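You operate a simulated robot arm through the tools that you are given. There is no shell and no other tool. Be economical: measure what you need, move in short steps, check, and stop when the job is done.

The job below is to be done with a simulated robot arm. You get a single attempt, and the scene is never put back.

## Task
Quick-wash the towels with extra rinse, delayed by 3 hours.
Fine: they are in the drum; press start.

The check looks at the end state, three seconds after you hand in, the way a careful person would. Anything else that was tipped, shoved, dropped, spilled or broken makes it a failure. Flat cloth is picked up by pressing the open fingertips on it (5 to 10 N) and closing them slowly along it; thin cloth reads only 2 to 8 mm in the jaws.

## Robot
A 6-joint arm with a two-finger parallel gripper, fixed in place. Base frame: the origin is at the foot of the arm, x ahead of it, y to its left, z up. Units: mm, rad, N and s.
With the tool pointing down near the work surface it reaches from about 360 to 440 mm from the base axis. Its first joint turns from -2.897 to 2.897 rad. Payload 3.91 kg.
Tool frame: the origin (TCP) lies between the finger pads and is the grasp point; the fingertips stand 30 mm ahead of it; z points along the fingers, y is the line along which they close. The gripper opens to 110 mm. The fingers are 20 mm wide and 10 mm thick; the gripper's body (48 by 112 mm) begins 55 mm behind the TCP.
Orientation is that of the tool frame in the base frame, as a unit quaternion [x, y, z, w]. With the fingers straight down and closing along the base's y, the tool's x points along the base's -x, its y along +y and its z along -z.

## Interface
- The arm moves only by the tool drive_tool. Its argument "series" is a list of rows, each a list of 7 numbers: the shift along the tool's x, y, z in m, then the turn, a rotation vector about the tool's x, y, z in rad, then the opening in per cent of the stroke, from 0 (shut) to 100 (fully open). In form: [[dx, dy, dz, rx, ry, rz, fingers], ...]. A call has 1 to 8 rows; each row is the pose to reach, as a shift and turn from the pose commanded when the call began, along the tool's axes at that moment. Each row takes 0.2 s and may step no farther than 50 mm and 0.15 rad from the row before; otherwise, or with a gripper value out of range, the whole call is refused. A pose out of reach is approached as far as the arm can. The call stops where the force on the tool passes 40 N (or 10 N more than at its start, if that is more) or the arm is blocked; 0.2 s more then pass. The fingers move at their own pace (about 45 mm/s each) and stop on an object; they squeeze with about 29 N. The grip force told is the motor's: it shows also when the fingers shut on nothing. Time passes only in rows, and 0.2 s behind the last, so rows that repeat a pose let the fingers close. It gives the time, the measured TCP pose, the force on the tool (base axes), the opening and the grip force at its end, in the units of the frame above (readings bear some noise).
- Cameras (640 x 400 px; columns grow to the right, rows downward): "scene" is fixed at [50.1, 649.7, 1239.8]; the picture's right is [0.08, -1.00, 0.00], its down [-0.99, -0.08, -0.09] and it looks along [0.09, 0.01, -1.00] (base axes); focal length 214 px, centre (320, 200). "wrist" rides on the gripper at [71, 22, -107] in the tool frame; the picture's right is [-0.29, 0.96, 0.00], its down [-0.76, -0.23, -0.61] and it looks along [-0.58, -0.18, 0.79] (tool axes); focal length 243 px, centre (320, 200). There is no depth. A picture from a camera that has moved, and an enlarged one, comes with that camera's place and axes in the base frame and with its lens.
- snapshot(camera): a new picture of that camera. It takes no simulated time.
- lift_body(by): slides the trunk up (or, below 0, down) by that many mm; the arm rides with it, the base frame stays. It gives what a move gives, with no picture.
- close_up(camera, box): a new picture of the part [left, top, right, bottom] of that camera's present view, enlarged. It takes no simulated time.
- sign_off(): hands the job in; it is judged then, once.

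Work in short steps. Places have to be worked out from the pictures, the camera data and where the tool is seen: move nearer, look again, correct. Check each grasp and each placing, and mend what went wrong. You have 120 turns and 64 pictures in all, those below and enlarged ones among them. Open the gripper and draw the arm clear of the work before you hand the job in, unless the task says otherwise; then end with one line.

The tools are called after "Emit:" by a JSON object that holds its "api" and its "payload". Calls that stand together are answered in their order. drive_tool: Moves the arm, as the interface text tells. Its arguments: {"type":"object","properties":{"series":{"type":"array","items":{"type":"array","items":{"type":"number"}}}},"required":["series"]} The other tools are called the same way: lift_body (by) slides the trunk up or down; snapshot (camera) takes a picture; close_up (camera, box) takes an enlarged picture of a part of a camera's view; sign_off () hands the job in.

At the start:

```text
time: 0.0
tcp_pos: [213.2, 371.5, 1000.0]
tool_rot: [0.001, 1.0, -0.001, -0.001]
wrist_force: [0.4, -0.9, -0.7]
gripper_width: 110.0
finger_force: 0.1
trunk travel left (down, up): [-475.0, 115.0]
```

scene: 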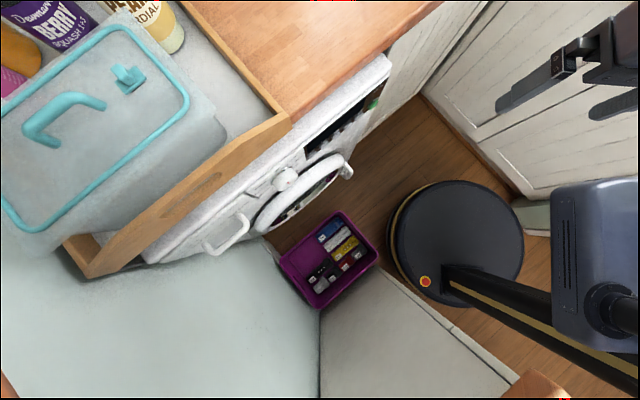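
wrist: 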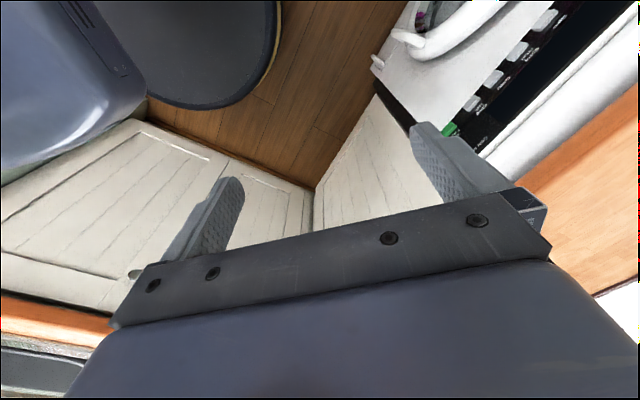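

The scene shows a washing machine with a front panel facing the arm's base; I'll enlarge its panel in both cameras.

Emit:
{"api": "close_up", "payload": {"camera": "scene", "box": [200, 50, 400, 270]}}

Emit:
{"api": "close_up", "payload": {"camera": "wrist", "box": [360, 0, 640, 175]}}

```text
1.82 times, centred on (300, 160) of scene
camera zoom: at [50.1, 649.7, 1239.8], right [0.08, -1.0, 0.0], down [-0.99, -0.08, -0.09], along [0.09, 0.01, -1.0], focal length 390 px, centre (356, 273)
```

zoom: 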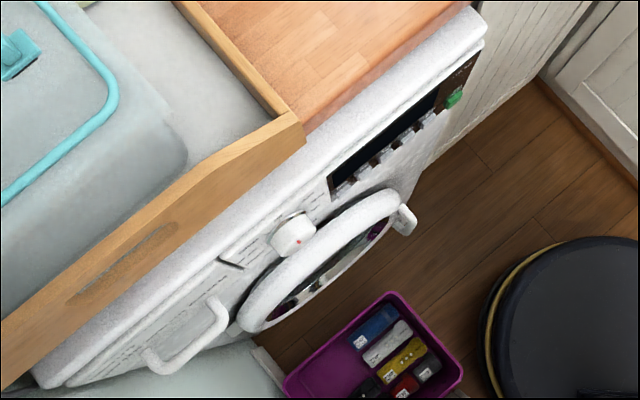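

```text
2.29 times, centred on (500, 88) of wrist
camera zoom: at [141.7, 391.6, 1107.5], right [0.29, 0.96, 0.0], down [0.76, -0.23, 0.61], along [0.58, -0.18, -0.79], focal length 555 px, centre (-91, 457)
```

zoom: 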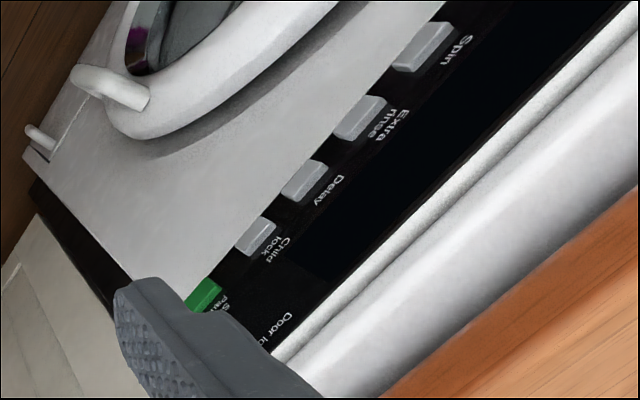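

Triangulating, the Start button is near (336, 542, 743), the row of buttons runs along about (-0.71, 0.70), and the panel faces about (-0.70, -0.71). I turn the tool 45° to square it to the machine.

Emit:
{"api": "drive_tool", "payload": {"series": [[0, 0, 0, 0, 0, -0.14, 50], [0, 0, 0, 0, 0, -0.28, 0], [0, 0, 0, 0, 0, -0.42, 0], [0, 0, 0, 0, 0, -0.56, 0], [0, 0, 0, 0, 0, -0.7, 0], [0, 0, 0, 0, 0, -0.785, 0]]}}

Emit:
{"api": "snapshot", "payload": {"camera": "wrist"}}

```text
time: 1.4
tcp_pos: [212.8, 369.9, 1000.7]
tool_rot: [-0.383, 0.924, 0.0, -0.001]
wrist_force: [-0.7, -0.2, 0.0]
gripper_width: 0.1
finger_force: 12.7
trunk travel left (down, up): [-475.0, 115.0]
```

```text
59 pictures are left
camera wrist: at [147.5, 334.9, 1107.5], right [-0.47, 0.88, 0.0], down [0.7, 0.38, 0.61], along [0.53, 0.29, -0.79], focal length 243 px, centre (320, 200)
```

wrist: 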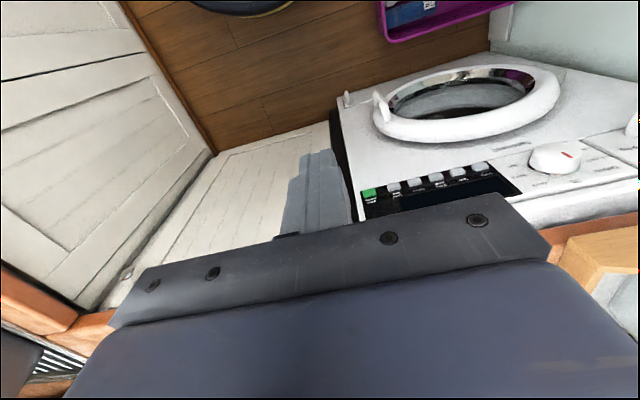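

The yaw is right and the dial, buttons and door are visible. Now I tilt the fingers toward the machine.

Emit:
{"api": "drive_tool", "payload": {"series": [[0, 0, 0, 0, -0.14, 0, 0], [0, 0, 0, 0, -0.28, 0, 0], [0, 0, 0, 0, -0.42, 0, 0], [0, 0, 0, 0, -0.56, 0, 0], [0, 0, 0, 0, -0.7, 0, 0], [0, 0, 0, 0, -0.84, 0, 0], [0, 0, 0, 0, -0.98, 0, 0], [0, 0, 0, 0, -1.12, 0, 0]]}}

Emit:
{"api": "lift_body", "payload": {"by": -100}}

Emit:
{"api": "snapshot", "payload": {"camera": "wrist"}}

Emit:
{"api": "snapshot", "payload": {"camera": "scene"}}

```text
time: 3.2
tcp_pos: [212.6, 368.4, 1001.6]
tool_rot: [-0.324, 0.783, 0.203, 0.49]
wrist_force: [-0.9, 0.0, 0.2]
gripper_width: 0.0
finger_force: 29.6
trunk travel left (down, up): [-475.0, 115.0]
```

```text
time: 4.5
tcp_pos: [213.1, 370.7, 900.3]
tool_rot: [-0.323, 0.783, 0.203, 0.49]
wrist_force: [0.2, 0.0, -0.4]
gripper_width: 0.0
finger_force: 28.6
trunk travel left (down, up): [-375.0, 215.0]
```

```text
58 pictures are left
camera wrist: at [107.1, 295.0, 883.2], right [-0.59, 0.77, 0.26], down [0.01, -0.32, 0.95], along [0.81, 0.56, 0.18], focal length 243 px, centre (320, 200)
```

wrist: 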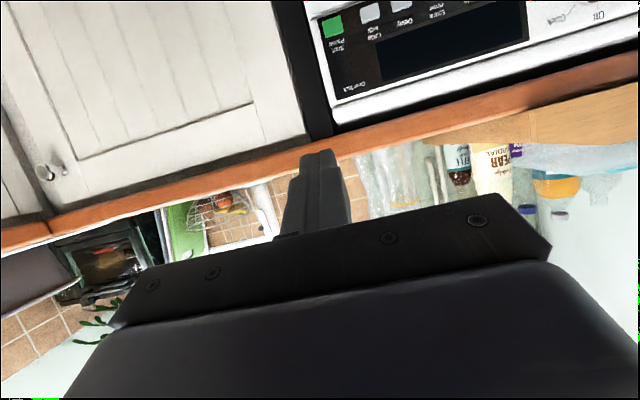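

```text
57 pictures are left
```

scene: 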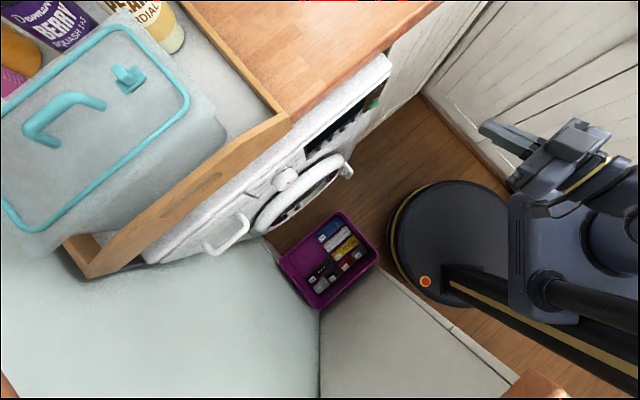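

Orientation holds. I lower another 190 mm to bring the panel in full view.

Emit:
{"api": "lift_body", "payload": {"by": -190}}

Emit:
{"api": "snapshot", "payload": {"camera": "wrist"}}

```text
time: 6.6
tcp_pos: [212.8, 370.9, 711.4]
tool_rot: [-0.324, 0.783, 0.203, 0.49]
wrist_force: [-0.5, 0.6, -0.4]
gripper_width: 0.1
finger_force: 28.7
trunk travel left (down, up): [-185.0, 405.0]
```

```text
56 pictures are left
camera wrist: at [107.2, 295.0, 693.1], right [-0.59, 0.77, 0.26], down [0.01, -0.32, 0.95], along [0.81, 0.56, 0.18], focal length 243 px, centre (320, 200)
```

wrist: 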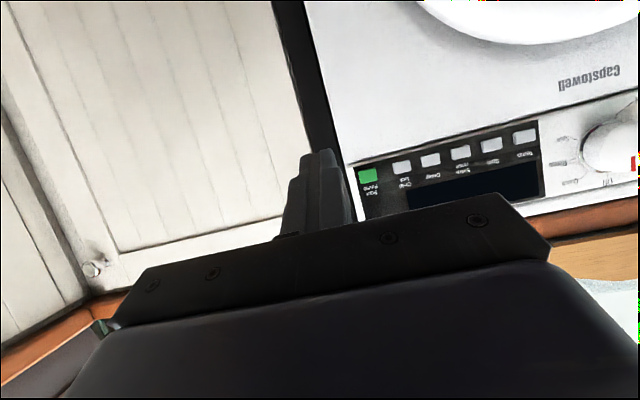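

The panel plane checks out (Start at about (336, 542, 739)); the dial is about 280 mm to its left, near (135, 725, 772). I slide left and level the tool to view the dial, display and drawer.

Emit:
{"api": "drive_tool", "payload": {"series": [[0, 0.04, 0, 0, -0.12, 0, 0], [0, 0.08, 0, 0, -0.24, 0, 0], [0, 0.12, 0, 0, -0.36, 0, 0], [0, 0.16, 0, 0, -0.45, 0, 0], [0, 0.2, 0, 0, -0.45, 0, 0]]}}

Emit:
{"api": "snapshot", "payload": {"camera": "wrist"}}

```text
time: 7.8
tcp_pos: [94.6, 510.8, 710.7]
tool_rot: [-0.255, 0.66, 0.255, 0.66]
wrist_force: [-0.9, -0.3, 0.0]
gripper_width: 0.0
finger_force: 28.7
trunk travel left (down, up): [-185.0, 405.0]
```

```text
55 pictures are left
camera wrist: at [-0.4, 454.4, 638.8], right [-0.64, 0.71, 0.29], down [-0.29, -0.58, 0.76], along [0.71, 0.4, 0.58], focal length 243 px, centre (320, 200)
```

wrist: 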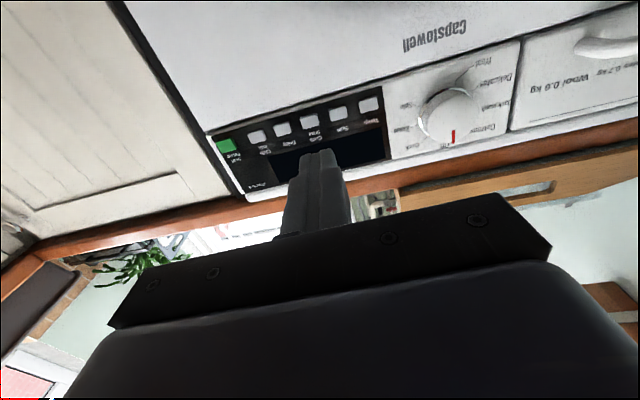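

Yaw reads about 42° and the shift 183 of 200 mm, so the arm may be lagging or limited. I enlarge the dial and panel and let it settle.

Emit:
{"api": "close_up", "payload": {"camera": "wrist", "box": [200, 30, 400, 200]}}

Emit:
{"api": "close_up", "payload": {"camera": "wrist", "box": [375, 40, 535, 170]}}

Emit:
{"api": "close_up", "payload": {"camera": "wrist", "box": [500, 0, 640, 140]}}

Emit:
{"api": "drive_tool", "payload": {"series": [[0, 0, 0, 0, 0, 0, 0], [0, 0, 0, 0, 0, 0, 0]]}}

```text
2.35 times, centred on (300, 115) of wrist
camera zoom: at [-0.4, 454.4, 638.8], right [-0.64, 0.71, 0.29], down [-0.29, -0.58, 0.76], along [0.71, 0.4, 0.58], focal length 571 px, centre (367, 400)
```

zoom: 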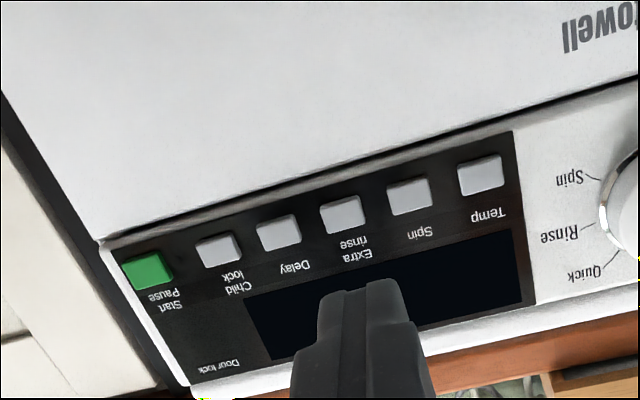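

```text
3.08 times, centred on (455, 105) of wrist
camera zoom: at [-0.4, 454.4, 638.8], right [-0.64, 0.71, 0.29], down [-0.29, -0.58, 0.76], along [0.71, 0.4, 0.58], focal length 746 px, centre (-95, 492)
```

zoom: 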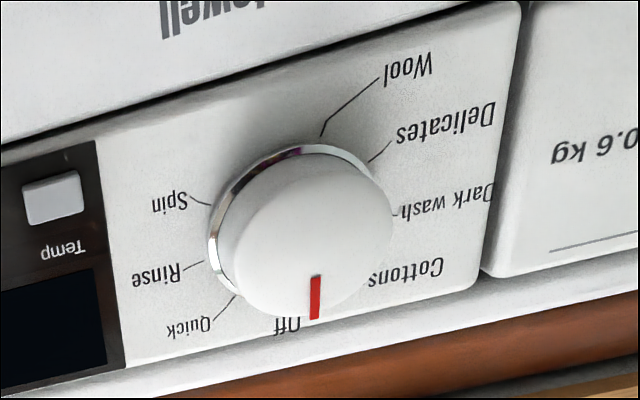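

```text
2.86 times, centred on (570, 70) of wrist
camera zoom: at [-0.4, 454.4, 638.8], right [-0.64, 0.71, 0.29], down [-0.29, -0.58, 0.76], along [0.71, 0.4, 0.58], focal length 693 px, centre (-394, 571)
```

zoom: 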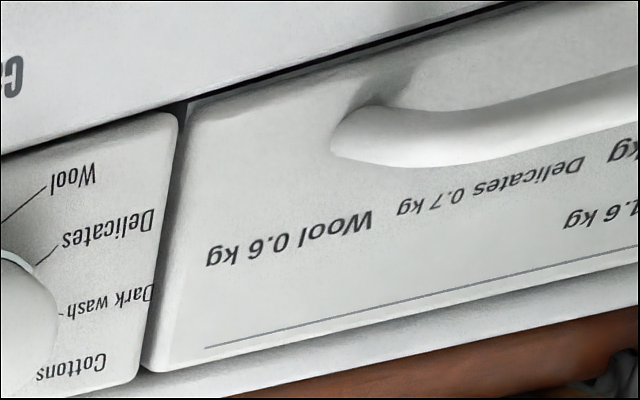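

```text
time: 8.4
tcp_pos: [92.8, 511.4, 711.1]
tool_rot: [-0.256, 0.66, 0.256, 0.658]
wrist_force: [0.2, -0.7, 0.9]
gripper_width: 0.0
finger_force: 29.2
trunk travel left (down, up): [-185.0, 405.0]
```

The dial stands at Off (upright: Quick is the next mark clockwise), the display is dark. The arm stopped short here, perhaps a joint limit close in; I drive forward 100 mm and up 50 to see if reach improves.

Emit:
{"api": "drive_tool", "payload": {"series": [[-0.02, 0, 0.03, 0, 0, 0, 0], [-0.04, 0, 0.06, 0, 0, 0, 0], [-0.05, 0, 0.09, 0, 0, 0, 0], [-0.05, 0, 0.1, 0, 0, 0, 0], [-0.05, 0, 0.1, 0, 0, 0, 0]]}}

Emit:
{"api": "snapshot", "payload": {"camera": "scene"}}

Emit:
{"api": "snapshot", "payload": {"camera": "wrist"}}

```text
time: 9.6
tcp_pos: [143.3, 583.2, 760.4]
tool_rot: [-0.27, 0.654, 0.27, 0.653]
wrist_force: [-0.2, -0.1, -0.5]
gripper_width: 0.0
finger_force: 29.5
trunk travel left (down, up): [-185.0, 405.0]
```

```text
51 pictures are left
```

scene: 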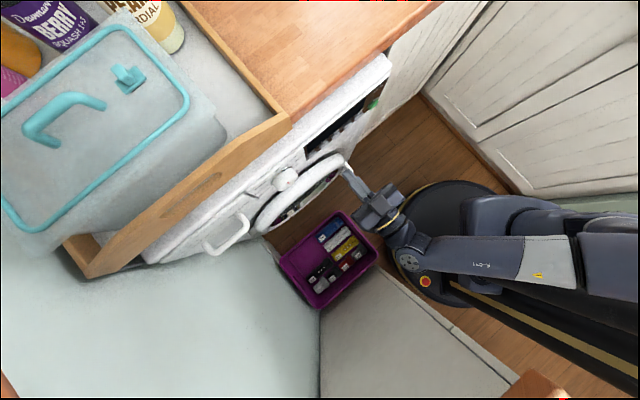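

```text
50 pictures are left
camera wrist: at [51.8, 522.1, 689.4], right [-0.68, 0.68, 0.29], down [-0.27, -0.59, 0.76], along [0.69, 0.44, 0.58], focal length 243 px, centre (320, 200)
```

wrist: 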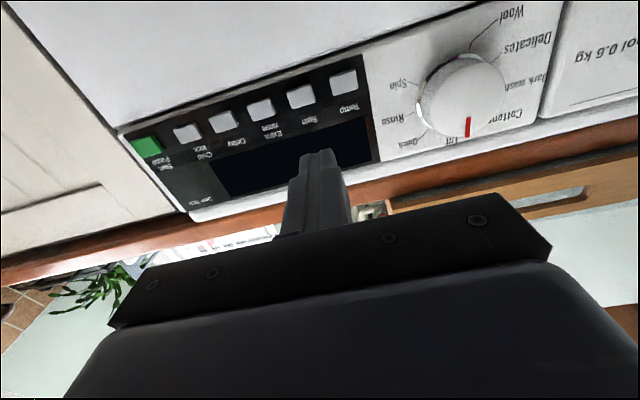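

The arm now reaches its commanded pose (yaw 44.9°). I enlarge the dial for exact centre and mark angles.

Emit:
{"api": "close_up", "payload": {"camera": "wrist", "box": [370, 0, 570, 160]}}

```text
2.50 times, centred on (470, 80) of wrist
camera zoom: at [51.8, 522.1, 689.4], right [-0.68, 0.68, 0.29], down [-0.27, -0.59, 0.76], along [0.69, 0.44, 0.58], focal length 606 px, centre (-55, 500)
```

zoom: 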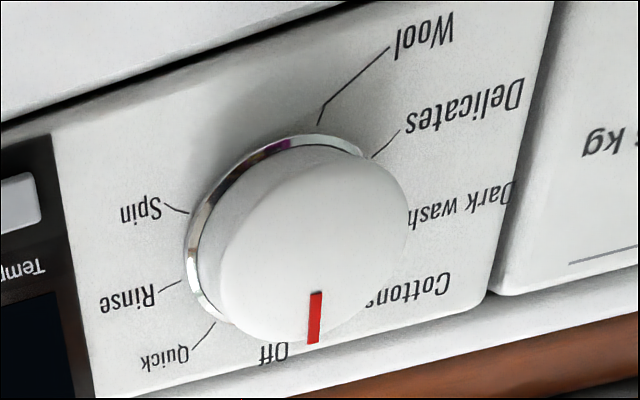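

Projecting the tick marks gives the dial centre at lateral 423 mm, z 771, marks 40° apart: Quick is 40° clockwise of Off. I line the open gripper up with the dial axis, rolled −20°, still 70 mm back.

Emit:
{"api": "drive_tool", "payload": {"series": [[-0.004, 0.04, 0, 0, 0, -0.12, 80], [-0.008, 0.08, 0, 0, 0, -0.24, 80], [-0.011, 0.112, 0, 0, 0, -0.35, 80], [-0.011, 0.112, 0, 0, 0, -0.35, 80]]}}

Emit:
{"api": "snapshot", "payload": {"camera": "wrist"}}

```text
time: 10.6
tcp_pos: [63.5, 662.1, 772.8]
tool_rot: [-0.381, 0.597, 0.151, 0.69]
wrist_force: [0.2, 0.4, 0.3]
gripper_width: 86.5
finger_force: 0.1
trunk travel left (down, up): [-185.0, 405.0]
```

```text
48 pictures are left
camera wrist: at [-9.9, 583.5, 697.9], right [-0.7, 0.71, -0.06], down [-0.46, -0.4, 0.79], along [0.54, 0.59, 0.6], focal length 243 px, centre (320, 200)
```

wrist: 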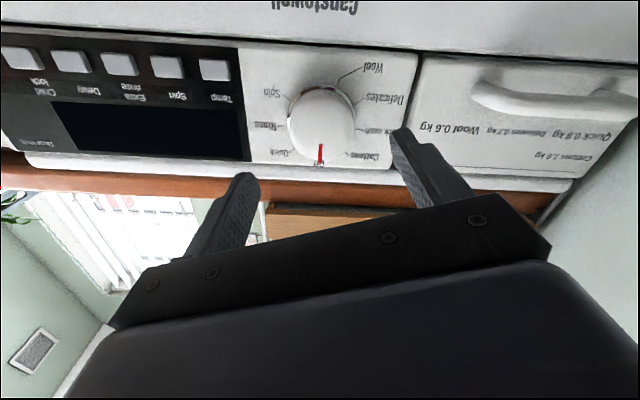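

TCP lateral is 423, z 772.8. I verify the dial centre from here with an enlargement.

Emit:
{"api": "close_up", "payload": {"camera": "wrist", "box": [240, 50, 420, 180]}}

```text
3.08 times, centred on (330, 115) of wrist
camera zoom: at [-9.9, 583.5, 697.9], right [-0.7, 0.71, -0.06], down [-0.46, -0.4, 0.79], along [0.54, 0.59, 0.6], focal length 746 px, centre (289, 462)
```

zoom: 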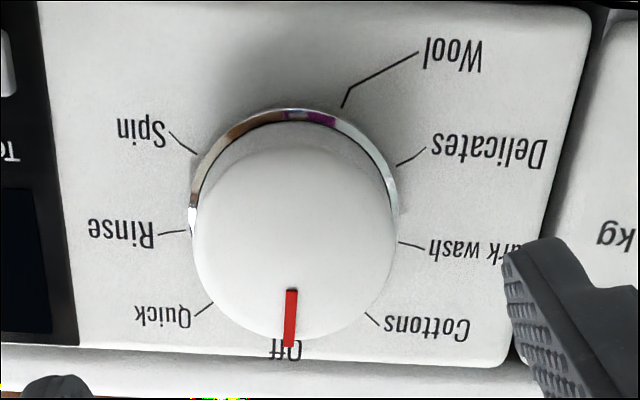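

The refined centre is lateral 425, z 771, with the cap about 51 mm across. I advance 70 mm along the axis with a small correction; the tips should stop about 8 mm short of the panel.

Emit:
{"api": "drive_tool", "payload": {"series": [[0.001, 0.003, 0.025, 0, 0, 0, 80], [0.001, 0.003, 0.05, 0, 0, 0, 80], [0.001, 0.003, 0.065, 0, 0, 0, 80], [0.001, 0.003, 0.07, 0, 0, 0, 80], [0.001, 0.003, 0.07, 0, 0, 0, 80]]}}

Emit:
{"api": "snapshot", "payload": {"camera": "wrist"}}

Emit:
{"api": "close_up", "payload": {"camera": "scene", "box": [200, 50, 400, 270]}}

```text
time: 11.8
tcp_pos: [111.7, 712.5, 770.3]
tool_rot: [-0.379, 0.598, 0.151, 0.69]
wrist_force: [0.1, 1.1, -0.2]
gripper_width: 87.7
finger_force: 0.0
trunk travel left (down, up): [-185.0, 405.0]
```

```text
46 pictures are left
camera wrist: at [38.2, 633.7, 694.8], right [-0.71, 0.71, -0.06], down [-0.46, -0.4, 0.79], along [0.54, 0.59, 0.6], focal length 243 px, centre (320, 200)
```

wrist: 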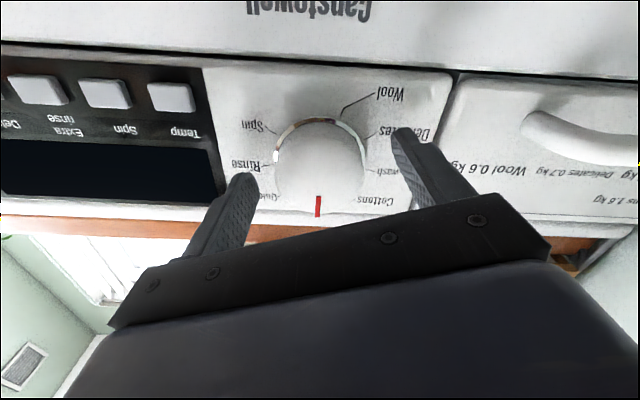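

```text
1.82 times, centred on (300, 160) of scene
camera zoom: at [50.1, 649.7, 1239.8], right [0.08, -1.0, 0.0], down [-0.99, -0.08, -0.09], along [0.09, 0.01, -1.0], focal length 390 px, centre (356, 273)
```

zoom: 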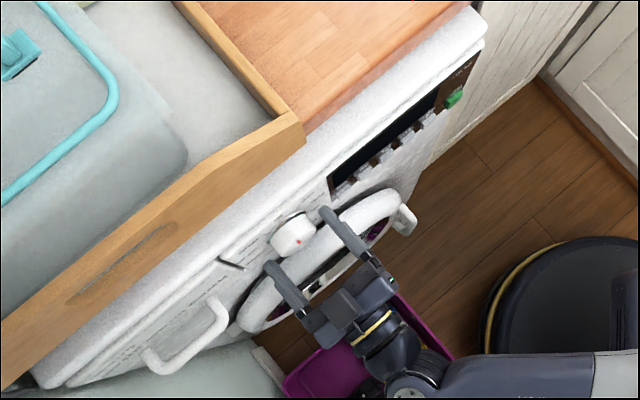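

The fingers straddle the dial evenly. I advance 3 mm more and close on it.

Emit:
{"api": "drive_tool", "payload": {"series": [[0, 0, 0.003, 0, 0, 0, 80], [0, 0, 0.003, 0, 0, 0, 60], [0, 0, 0.003, 0, 0, 0, 50], [0, 0, 0.003, 0, 0, 0, 42], [0, 0, 0.003, 0, 0, 0, 42]]}}

```text
time: 13.0
tcp_pos: [114.3, 714.4, 770.5]
tool_rot: [-0.378, 0.598, 0.152, 0.69]
wrist_force: [6.3, -8.3, 3.8]
gripper_width: 55.9
finger_force: 44.9
trunk travel left (down, up): [-185.0, 405.0]
```

The dial is gripped at 56 mm. I turn it 40° clockwise (+0.70 rad).

Emit:
{"api": "drive_tool", "payload": {"series": [[0, 0, 0, 0, 0, 0.1, 42], [0, 0, 0, 0, 0, 0.2, 42], [0, 0, 0, 0, 0, 0.3, 42], [0, 0, 0, 0, 0, 0.4, 42], [0, 0, 0, 0, 0, 0.5, 42], [0, 0, 0, 0, 0, 0.6, 42], [0, 0, 0, 0, 0, 0.7, 42], [0, 0, 0, 0, 0, 0.7, 42]]}}

Emit:
{"api": "close_up", "payload": {"camera": "wrist", "box": [120, 20, 520, 270]}}

```text
time: 14.8
tcp_pos: [111.6, 716.1, 770.0]
tool_rot: [-0.153, 0.691, 0.382, 0.595]
wrist_force: [4.7, 16.0, 8.8]
gripper_width: 55.5
finger_force: 44.5
trunk travel left (down, up): [-185.0, 405.0]
```

```text
1.60 times, centred on (320, 145) of wrist
camera zoom: at [4.9, 671.5, 710.6], right [-0.56, 0.56, 0.6], down [-0.09, -0.77, 0.63], along [0.82, 0.3, 0.48], focal length 388 px, centre (320, 288)
```

zoom: 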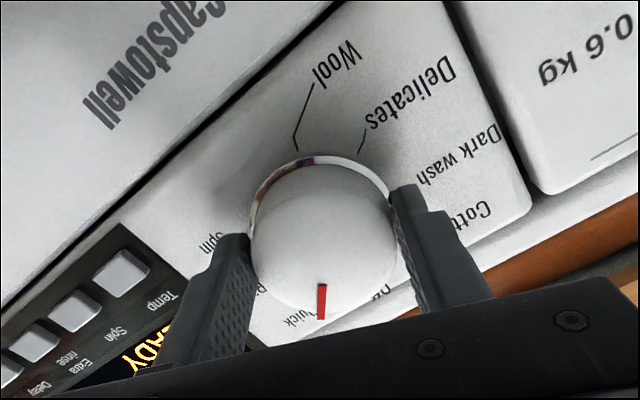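

The display woke up ("READY") and the red mark points at Quick. I release and back out 70 mm.

Emit:
{"api": "drive_tool", "payload": {"series": [[0, 0, 0, 0, 0, 0, 60], [0, 0, 0, 0, 0, 0, 80], [0, 0, 0, 0, 0, 0, 80], [0, 0, -0.03, 0, 0, 0, 80], [0, 0, -0.06, 0, 0, 0, 80], [0, 0, -0.08, 0, 0, 0, 80], [0, 0, -0.08, 0, 0, 0, 80]]}}

Emit:
{"api": "snapshot", "payload": {"camera": "wrist"}}

```text
time: 16.4
tcp_pos: [57.1, 657.8, 770.0]
tool_rot: [-0.153, 0.691, 0.38, 0.595]
wrist_force: [0.3, 0.2, -0.4]
gripper_width: 88.1
finger_force: 0.0
trunk travel left (down, up): [-185.0, 405.0]
```

```text
43 pictures are left
camera wrist: at [-51.0, 613.5, 709.8], right [-0.56, 0.57, 0.6], down [-0.09, -0.77, 0.64], along [0.82, 0.3, 0.48], focal length 243 px, centre (320, 200)
```

wrist: 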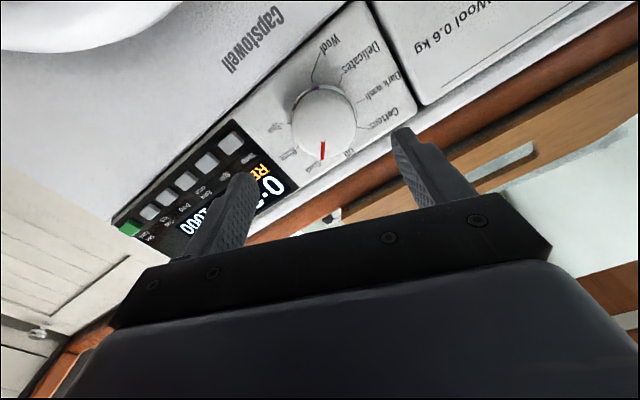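

Program is on Quick. I shut the fingers, undo the roll, and slide right 161 mm toward the Extra-rinse button, staying back.

Emit:
{"api": "drive_tool", "payload": {"series": [[-0.011, -0.03, 0, 0, 0, -0.07, 40], [-0.022, -0.06, 0, 0, 0, -0.14, 0], [-0.033, -0.09, 0, 0, 0, -0.21, 0], [-0.044, -0.12, 0, 0, 0, -0.28, 0], [-0.055, -0.151, 0, 0, 0, -0.35, 0], [-0.055, -0.151, 0, 0, 0, -0.35, 0]]}}

Emit:
{"api": "snapshot", "payload": {"camera": "wrist"}}

```text
time: 17.8
tcp_pos: [169.5, 544.5, 770.4]
tool_rot: [-0.271, 0.653, 0.271, 0.653]
wrist_force: [0.5, -0.6, 0.2]
gripper_width: 0.0
finger_force: 28.9
trunk travel left (down, up): [-185.0, 405.0]
```

```text
42 pictures are left
camera wrist: at [78.5, 484.1, 699.1], right [-0.68, 0.68, 0.29], down [-0.27, -0.59, 0.76], along [0.69, 0.44, 0.58], focal length 243 px, centre (320, 200)
```

wrist: 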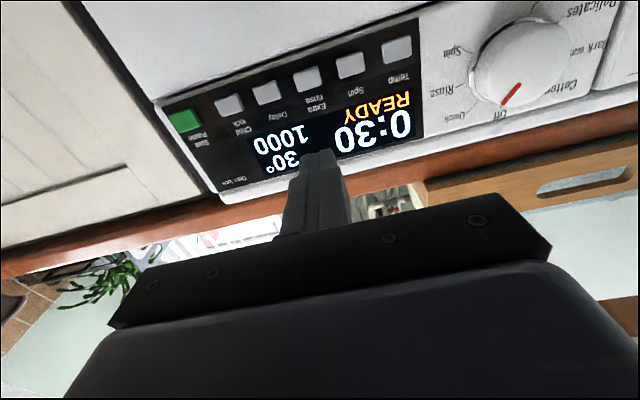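

The display shows READY, 0:30, 1000, 30°. I enlarge both dial and buttons to verify the pointer and locate the buttons.

Emit:
{"api": "close_up", "payload": {"camera": "wrist", "box": [150, 20, 430, 195]}}

Emit:
{"api": "close_up", "payload": {"camera": "wrist", "box": [430, 0, 610, 130]}}

```text
2.29 times, centred on (290, 108) of wrist
camera zoom: at [78.5, 484.1, 699.1], right [-0.68, 0.68, 0.29], down [-0.27, -0.59, 0.76], along [0.69, 0.44, 0.58], focal length 555 px, centre (389, 411)
```

zoom: 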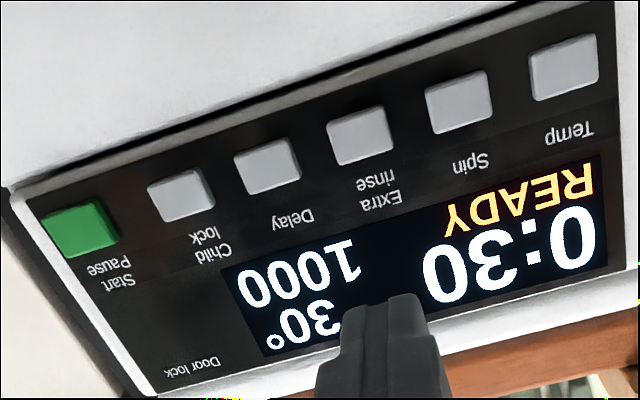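

```text
3.08 times, centred on (520, 65) of wrist
camera zoom: at [78.5, 484.1, 699.1], right [-0.68, 0.68, 0.29], down [-0.27, -0.59, 0.76], along [0.69, 0.44, 0.58], focal length 746 px, centre (-295, 615)
```

zoom: 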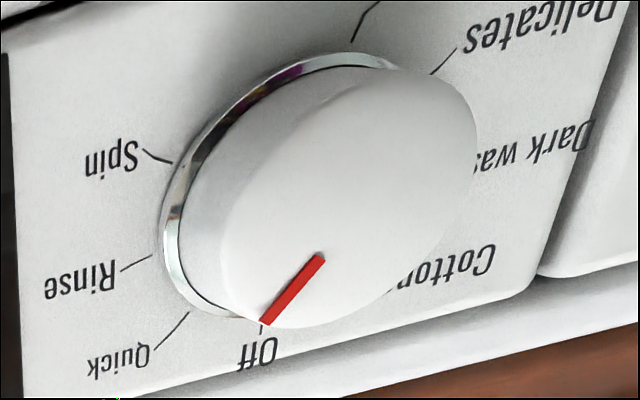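

Dial pointer lies along the Quick direction; all button faces sit at z≈735.5, at lateral 264 (Extra rinse), 227 (Delay), 147 (Start). I drop 35 mm and advance to about 8 mm off the Extra-rinse button.

Emit:
{"api": "drive_tool", "payload": {"series": [[0.02, -0.001, 0.0, 0, 0, 0, 0], [0.035, -0.001, 0.02, 0, 0, 0, 0], [0.035, -0.001, 0.045, 0, 0, 0, 0], [0.035, -0.001, 0.065, 0, 0, 0, 0], [0.035, -0.001, 0.07, 0, 0, 0, 0], [0.035, -0.001, 0.07, 0, 0, 0, 0]]}}

Emit:
{"api": "snapshot", "payload": {"camera": "wrist"}}

```text
time: 19.2
tcp_pos: [220.4, 594.6, 734.0]
tool_rot: [-0.27, 0.654, 0.27, 0.653]
wrist_force: [1.0, -0.9, -0.2]
gripper_width: 0.0
finger_force: 29.1
trunk travel left (down, up): [-185.0, 405.0]
```

```text
39 pictures are left
camera wrist: at [128.8, 532.8, 662.7], right [-0.68, 0.68, 0.29], down [-0.27, -0.59, 0.76], along [0.69, 0.44, 0.58], focal length 243 px, centre (320, 200)
```

wrist: 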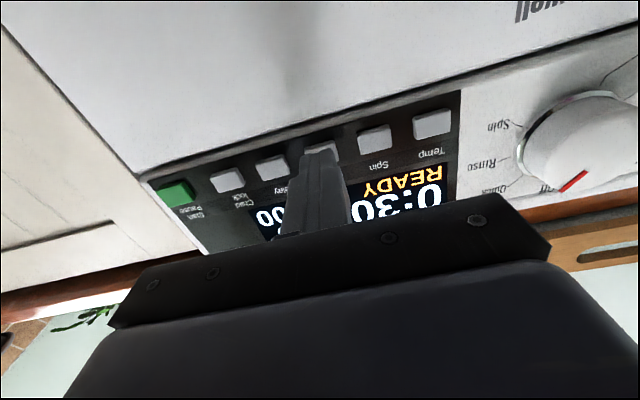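

The closed tips are centred on Extra rinse. I push forward gently.

Emit:
{"api": "drive_tool", "payload": {"series": [[0, 0, 0.003, 0, 0, 0, 0], [0, 0, 0.006, 0, 0, 0, 0], [0, 0, 0.008, 0, 0, 0, 0], [0, 0, 0.008, 0, 0, 0, 0]]}}

```text
time: 20.2
tcp_pos: [225.9, 598.8, 734.8]
tool_rot: [-0.27, 0.654, 0.269, 0.653]
wrist_force: [0.0, -0.3, 0.7]
gripper_width: 0.0
finger_force: 29.5
trunk travel left (down, up): [-185.0, 405.0]
```

No contact yet; tips are at about 613. I continue in 1.5 mm steps.

Emit:
{"api": "drive_tool", "payload": {"series": [[0, 0, 0.0015, 0, 0, 0, 0], [0, 0, 0.003, 0, 0, 0, 0], [0, 0, 0.0045, 0, 0, 0, 0], [0, 0, 0.0045, 0, 0, 0, 0]]}}

Emit:
{"api": "close_up", "payload": {"camera": "wrist", "box": [120, 20, 520, 270]}}

```text
time: 21.2
tcp_pos: [229.2, 602.0, 735.0]
tool_rot: [-0.269, 0.654, 0.269, 0.653]
wrist_force: [-0.3, 0.2, 0.7]
gripper_width: 0.1
finger_force: 29.3
trunk travel left (down, up): [-185.0, 405.0]
```

```text
1.60 times, centred on (320, 145) of wrist
camera zoom: at [137.6, 541.9, 662.9], right [-0.68, 0.68, 0.29], down [-0.27, -0.59, 0.76], along [0.69, 0.44, 0.58], focal length 388 px, centre (320, 288)
```

zoom: 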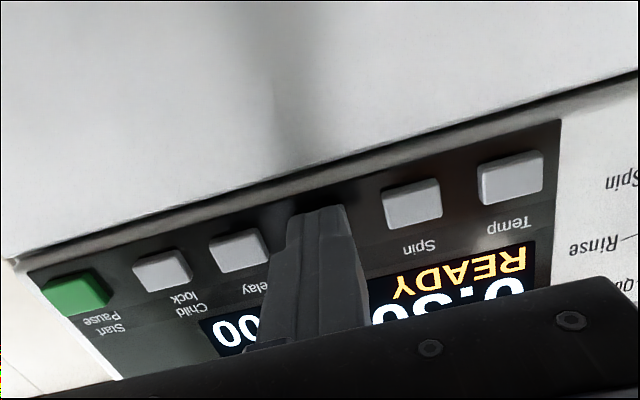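

Still free at n≈618; I continue in 1.5 mm steps, then stop at contact.

Emit:
{"api": "drive_tool", "payload": {"series": [[0, 0, 0.0015, 0, 0, 0, 0], [0, 0, 0.003, 0, 0, 0, 0], [0, 0, 0.0045, 0, 0, 0, 0], [0, 0, 0.0045, 0, 0, 0, 0]]}}

Emit:
{"api": "close_up", "payload": {"camera": "wrist", "box": [120, 20, 520, 270]}}

```text
time: 22.2
tcp_pos: [232.9, 605.8, 735.3]
tool_rot: [-0.271, 0.654, 0.271, 0.652]
wrist_force: [-2.2, -2.1, -0.3]
gripper_width: 0.0
finger_force: 29.0
trunk travel left (down, up): [-185.0, 405.0]
```

```text
1.60 times, centred on (320, 145) of wrist
camera zoom: at [140.6, 544.7, 663.2], right [-0.68, 0.68, 0.29], down [-0.27, -0.59, 0.76], along [0.69, 0.44, 0.58], focal length 388 px, centre (320, 288)
```

zoom: 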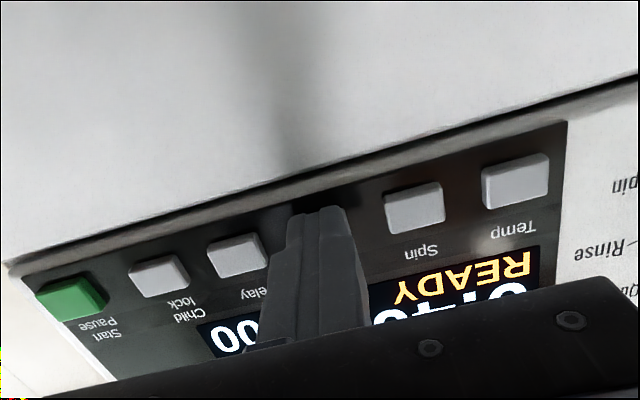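

A light contact of 3 N and the time digits changed, so the press registered. I retract 80 mm and read the display.

Emit:
{"api": "drive_tool", "payload": {"series": [[0, 0, -0.02, 0, 0, 0, 0], [0, 0, -0.05, 0, 0, 0, 0], [-0.02, 0, -0.08, 0, 0, 0, 0], [-0.035, 0, -0.08, 0, 0, 0, 0], [-0.035, 0, -0.08, 0, 0, 0, 0]]}}

Emit:
{"api": "close_up", "payload": {"camera": "wrist", "box": [150, 20, 430, 195]}}

```text
time: 23.4
tcp_pos: [174.0, 549.1, 769.9]
tool_rot: [-0.271, 0.654, 0.271, 0.652]
wrist_force: [-0.3, -0.3, -0.1]
gripper_width: 0.2
finger_force: 29.2
trunk travel left (down, up): [-185.0, 405.0]
```

```text
2.29 times, centred on (290, 108) of wrist
camera zoom: at [83.7, 487.8, 698.5], right [-0.68, 0.68, 0.29], down [-0.27, -0.59, 0.76], along [0.69, 0.44, 0.58], focal length 555 px, centre (389, 411)
```

zoom: 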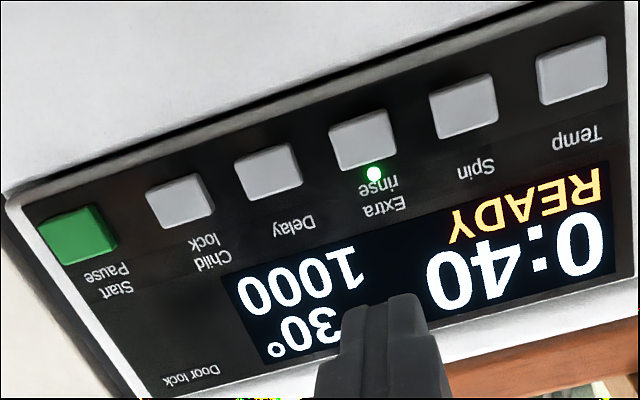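

Extra rinse is lit and the time is 0:40. Now Delay, 37 mm to the right: go in front, press to the same depth, and back off a little.

Emit:
{"api": "drive_tool", "payload": {"series": [[0.02, -0.02, 0.02, 0, 0, 0, 0], [0.035, -0.037, 0.04, 0, 0, 0, 0], [0.035, -0.037, 0.065, 0, 0, 0, 0], [0.035, -0.037, 0.074, 0, 0, 0, 0], [0.035, -0.037, 0.078, 0, 0, 0, 0], [0.035, -0.037, 0.0805, 0, 0, 0, 0], [0.035, -0.037, 0.0805, 0, 0, 0, 0]]}}

Emit:
{"api": "close_up", "payload": {"camera": "wrist", "box": [120, 20, 520, 270]}}

```text
time: 25.0
tcp_pos: [259.0, 579.9, 734.1]
tool_rot: [-0.27, 0.655, 0.27, 0.652]
wrist_force: [-4.2, -2.0, -0.7]
gripper_width: 0.1
finger_force: 28.8
trunk travel left (down, up): [-185.0, 405.0]
```

```text
1.60 times, centred on (320, 145) of wrist
camera zoom: at [167.2, 518.8, 662.6], right [-0.68, 0.68, 0.29], down [-0.27, -0.59, 0.76], along [0.69, 0.44, 0.58], focal length 388 px, centre (320, 288)
```

zoom: 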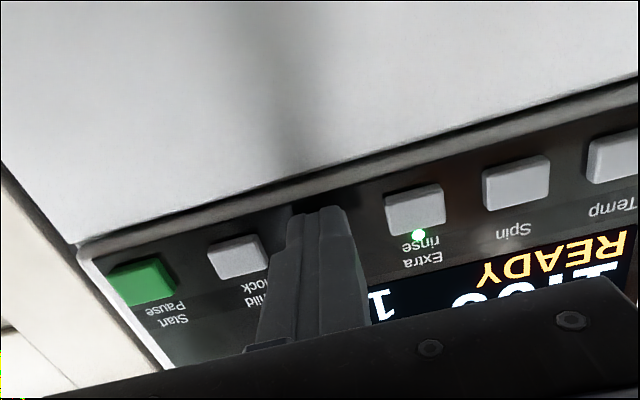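

The press registered; I retract to read what one press sets.

Emit:
{"api": "drive_tool", "payload": {"series": [[0, 0, -0.02, 0, 0, 0, 0], [0, 0, -0.05, 0, 0, 0, 0], [-0.02, 0, -0.08, 0, 0, 0, 0], [-0.035, 0, -0.08, 0, 0, 0, 0], [-0.035, 0, -0.08, 0, 0, 0, 0]]}}

Emit:
{"api": "close_up", "payload": {"camera": "wrist", "box": [150, 20, 510, 220]}}

```text
time: 26.2
tcp_pos: [202.4, 523.6, 768.8]
tool_rot: [-0.271, 0.654, 0.271, 0.652]
wrist_force: [-0.7, -1.1, 0.1]
gripper_width: 0.0
finger_force: 28.7
trunk travel left (down, up): [-185.0, 405.0]
```

```text
1.78 times, centred on (330, 120) of wrist
camera zoom: at [111.0, 462.5, 697.7], right [-0.68, 0.68, 0.29], down [-0.27, -0.59, 0.76], along [0.69, 0.44, 0.58], focal length 431 px, centre (302, 342)
```

zoom: 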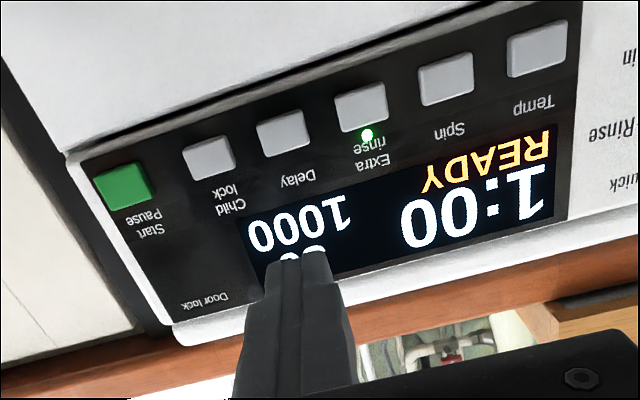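

One press shows a delay of 1:00. I press again (2nd), back off 15 mm and look.

Emit:
{"api": "drive_tool", "payload": {"series": [[0.02, 0, 0.03, 0, 0, 0, 0], [0.035, 0, 0.06, 0, 0, 0, 0], [0.035, 0, 0.074, 0, 0, 0, 0], [0.035, 0, 0.078, 0, 0, 0, 0], [0.035, 0, 0.0805, 0, 0, 0, 0], [0.035, 0, 0.0805, 0, 0, 0, 0], [0.035, 0, 0.06, 0, 0, 0, 0], [0.015, 0, 0.03, 0, 0, 0, 0]]}}

Emit:
{"api": "close_up", "payload": {"camera": "wrist", "box": [150, 20, 510, 220]}}

```text
time: 28.0
tcp_pos: [224.6, 544.1, 755.3]
tool_rot: [-0.271, 0.654, 0.27, 0.652]
wrist_force: [0.6, -1.1, -0.3]
gripper_width: 0.0
finger_force: 28.7
trunk travel left (down, up): [-185.0, 405.0]
```

```text
1.78 times, centred on (330, 120) of wrist
camera zoom: at [132.1, 483.4, 683.3], right [-0.67, 0.68, 0.29], down [-0.27, -0.59, 0.76], along [0.69, 0.44, 0.58], focal length 431 px, centre (302, 342)
```

zoom: 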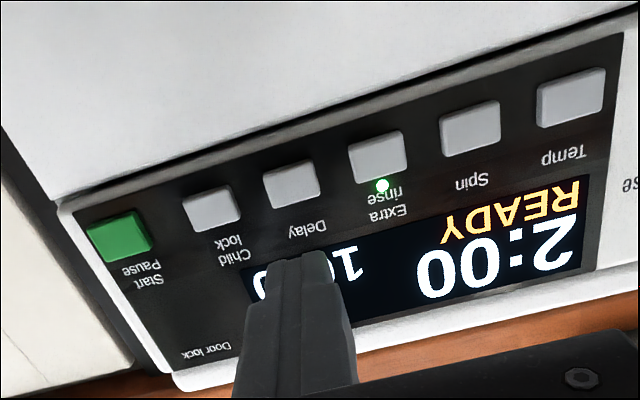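

The delay is 2:00. A third press, from here 50 mm deep and 20 mm down.

Emit:
{"api": "drive_tool", "payload": {"series": [[0.02, 0, 0.03, 0, 0, 0, 0], [0.02, 0, 0.044, 0, 0, 0, 0], [0.02, 0, 0.048, 0, 0, 0, 0], [0.02, 0, 0.0505, 0, 0, 0, 0], [0.02, 0, 0.0505, 0, 0, 0, 0], [0.02, 0, 0.03, 0, 0, 0, 0], [0.0, 0, 0.0, 0, 0, 0, 0], [0, 0, 0, 0, 0, 0, 0]]}}

Emit:
{"api": "close_up", "payload": {"camera": "wrist", "box": [150, 20, 510, 220]}}

```text
time: 29.8
tcp_pos: [223.1, 543.9, 754.6]
tool_rot: [-0.27, 0.654, 0.27, 0.653]
wrist_force: [0.1, -0.1, 1.3]
gripper_width: 0.0
finger_force: 28.7
trunk travel left (down, up): [-185.0, 405.0]
```

```text
1.78 times, centred on (330, 120) of wrist
camera zoom: at [131.7, 482.8, 682.8], right [-0.67, 0.68, 0.29], down [-0.27, -0.59, 0.76], along [0.69, 0.44, 0.58], focal length 431 px, centre (302, 342)
```

zoom: 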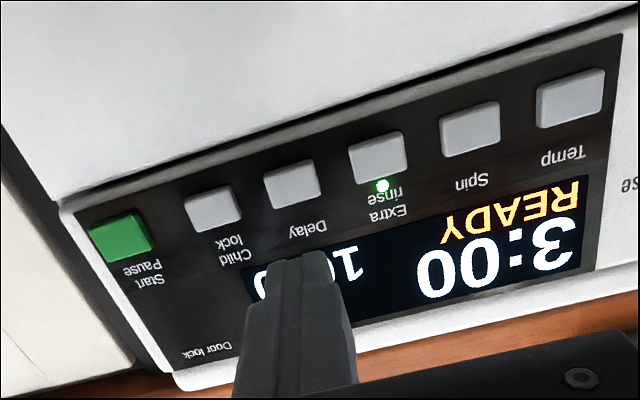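

Delay reads 3:00. Before Start, I check the door and the drum from above.

Emit:
{"api": "close_up", "payload": {"camera": "scene", "box": [230, 130, 370, 250]}}

```text
3.33 times, centred on (300, 190) of scene
camera zoom: at [50.1, 649.7, 1239.8], right [0.08, -1.0, 0.0], down [-0.99, -0.08, -0.09], along [0.09, 0.01, -1.0], focal length 715 px, centre (387, 233)
```

zoom: 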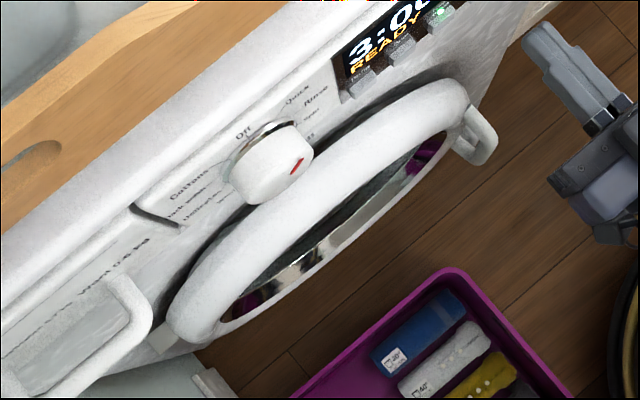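

The door looks shut from above. To be certain I retract and tip the tool down to look squarely at door and drum.

Emit:
{"api": "drive_tool", "payload": {"series": [[0, 0.0, -0.03, 0, 0.12, 0, 0], [0, 0.0, -0.05, 0, 0.25, 0, 0], [0, 0.0, -0.05, 0, 0.38, 0, 0], [0, 0.0, -0.05, 0, 0.52, 0, 0], [0, 0.0, -0.05, 0, 0.66, 0, 0], [0, 0.0, -0.05, 0, 0.8, 0, 0], [0, 0, -0.05, 0, 0.94, 0, 0]]}}

Emit:
{"api": "snapshot", "payload": {"camera": "wrist"}}

```text
time: 31.4
tcp_pos: [188.2, 509.3, 755.6]
tool_rot: [-0.364, 0.879, 0.119, 0.286]
wrist_force: [0.6, -0.2, 0.6]
gripper_width: 0.4
finger_force: 28.8
trunk travel left (down, up): [-185.0, 405.0]
```

```text
30 pictures are left
camera wrist: at [87.4, 438.7, 799.4], right [-0.51, 0.84, 0.17], down [0.35, 0.02, 0.94], along [0.79, 0.54, -0.3], focal length 243 px, centre (320, 200)
```

wrist: 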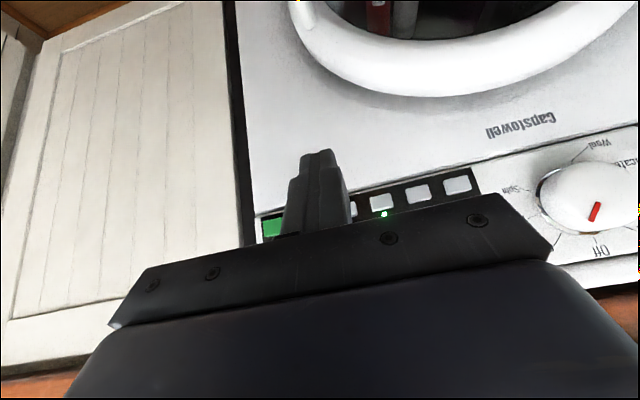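

The drum lies just above the frame; I tip another 0.5 rad and shift left 60 mm.

Emit:
{"api": "drive_tool", "payload": {"series": [[0, 0.02, 0, 0, 0.12, 0, 0], [0, 0.04, 0, 0, 0.25, 0, 0], [0, 0.06, 0, 0, 0.38, 0, 0], [0, 0.06, 0, 0, 0.5, 0, 0], [0, 0.06, 0, 0, 0.5, 0, 0]]}}

Emit:
{"api": "snapshot", "payload": {"camera": "wrist"}}

```text
time: 32.6
tcp_pos: [144.6, 551.3, 755.2]
tool_rot: [-0.382, 0.922, 0.025, 0.058]
wrist_force: [0.1, 0.5, -0.2]
gripper_width: 0.0
finger_force: 29.2
trunk travel left (down, up): [-185.0, 405.0]
```

```text
29 pictures are left
camera wrist: at [70.1, 506.7, 851.7], right [-0.47, 0.88, 0.04], down [0.64, 0.31, 0.7], along [0.6, 0.35, -0.71], focal length 243 px, centre (320, 200)
```

wrist: 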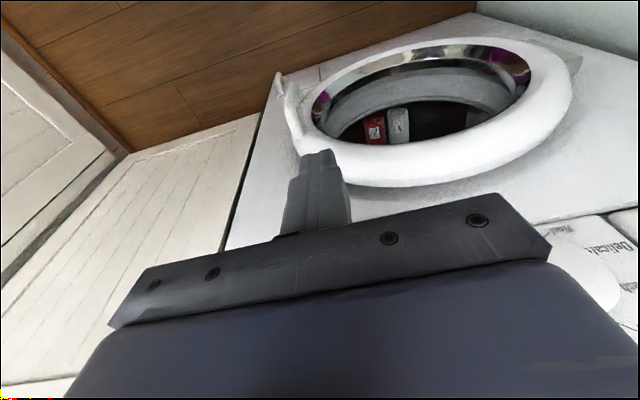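

Emit:
{"api": "close_up", "payload": {"camera": "wrist", "box": [260, 20, 580, 200]}}

Emit:
{"api": "close_up", "payload": {"camera": "scene", "box": [270, 200, 390, 310]}}

```text
2.00 times, centred on (420, 110) of wrist
camera zoom: at [70.1, 506.7, 851.7], right [-0.47, 0.88, 0.04], down [0.64, 0.31, 0.7], along [0.6, 0.35, -0.71], focal length 485 px, centre (120, 380)
```

zoom: 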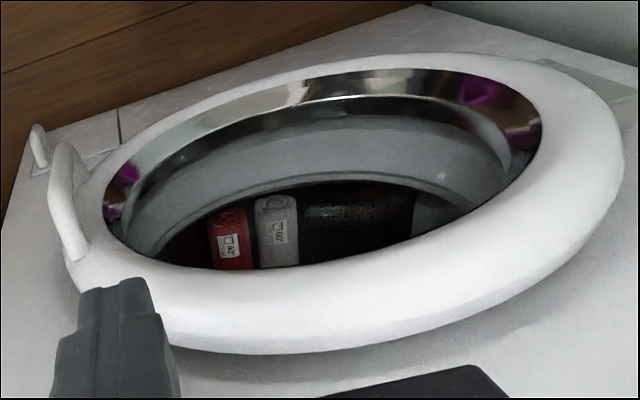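

```text
3.64 times, centred on (330, 255) of scene
camera zoom: at [50.1, 649.7, 1239.8], right [0.08, -1.0, 0.0], down [-0.99, -0.08, -0.09], along [0.09, 0.01, -1.0], focal length 780 px, centre (284, 0)
```

zoom: 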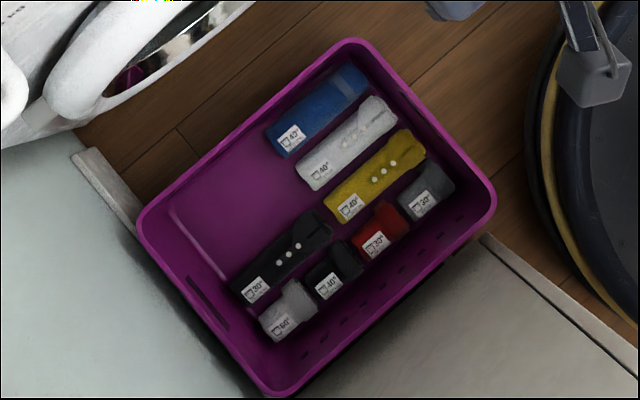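

The drum holds two rolled towels and the door is flush. I go back: undo the tilt and slide right toward Start.

Emit:
{"api": "drive_tool", "payload": {"series": [[0, -0.02, 0, 0, -0.14, 0, 0], [0, -0.04, 0, 0, -0.28, 0, 0], [0, -0.06, 0, 0, -0.42, 0, 0], [0, -0.08, 0, 0, -0.56, 0, 0], [0, -0.1, 0, 0, -0.7, 0, 0], [0, -0.12, 0, 0, -0.84, 0, 0], [0, -0.14, 0, 0, -0.98, 0, 0], [0, -0.14, 0, 0, -1.12, 0, 0]]}}

Emit:
{"api": "drive_tool", "payload": {"series": [[0, 0, 0, 0, -0.14, 0, 0], [0, 0, 0, 0, -0.28, 0, 0], [0, 0, 0, 0, -0.32, 0, 0], [0, 0, 0, 0, -0.32, 0, 0]]}}

Emit:
{"api": "snapshot", "payload": {"camera": "wrist"}}

```text
time: 34.4
tcp_pos: [243.7, 452.5, 753.7]
tool_rot: [-0.31, 0.75, 0.224, 0.54]
wrist_force: [-0.5, -0.5, 0.0]
gripper_width: 0.0
finger_force: 29.3
trunk travel left (down, up): [-185.0, 405.0]
```

```text
time: 35.4
tcp_pos: [243.5, 452.6, 754.1]
tool_rot: [-0.27, 0.654, 0.27, 0.653]
wrist_force: [-0.2, -0.3, 0.1]
gripper_width: 0.1
finger_force: 28.9
trunk travel left (down, up): [-185.0, 405.0]
```

```text
26 pictures are left
camera wrist: at [153.0, 391.6, 682.7], right [-0.68, 0.68, 0.29], down [-0.27, -0.59, 0.76], along [0.69, 0.44, 0.58], focal length 243 px, centre (320, 200)
```

wrist: 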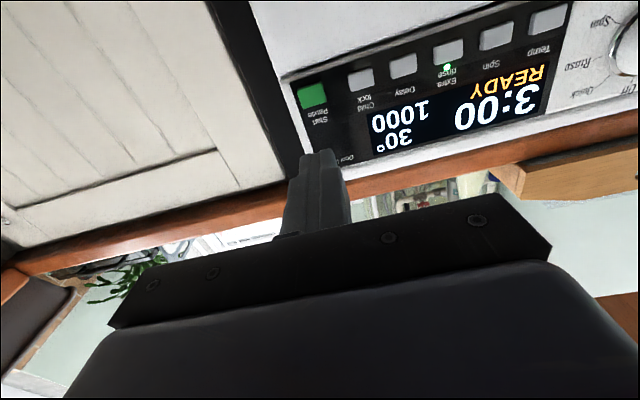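

At lateral 147.8, 100 mm from press depth. I drop 18.5 mm and press Start the same way, then back off.

Emit:
{"api": "drive_tool", "payload": {"series": [[0.0185, -0.001, 0.03, 0, 0, 0, 0], [0.0185, -0.001, 0.07, 0, 0, 0, 0], [0.0185, -0.001, 0.092, 0, 0, 0, 0], [0.0185, -0.001, 0.097, 0, 0, 0, 0], [0.0185, -0.001, 0.1, 0, 0, 0, 0], [0.0185, -0.001, 0.1, 0, 0, 0, 0]]}}

Emit:
{"api": "close_up", "payload": {"camera": "wrist", "box": [240, 20, 640, 270]}}

```text
time: 36.8
tcp_pos: [315.4, 521.4, 736.2]
tool_rot: [-0.271, 0.654, 0.27, 0.653]
wrist_force: [-3.1, -1.2, 0.2]
gripper_width: 0.2
finger_force: 29.2
trunk travel left (down, up): [-185.0, 405.0]
```

```text
1.60 times, centred on (440, 145) of wrist
camera zoom: at [224.4, 461.3, 664.2], right [-0.68, 0.68, 0.29], down [-0.27, -0.59, 0.76], along [0.69, 0.44, 0.58], focal length 388 px, centre (128, 288)
```

zoom: 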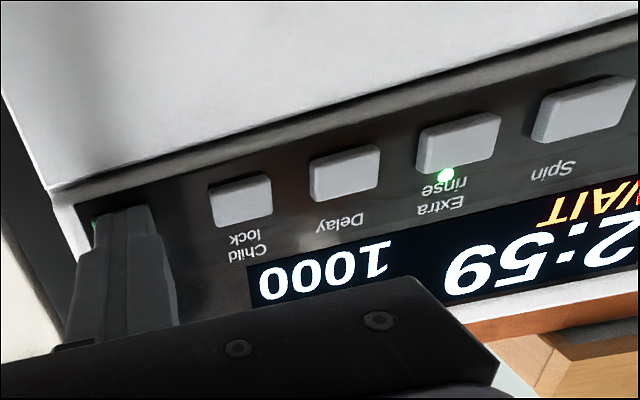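

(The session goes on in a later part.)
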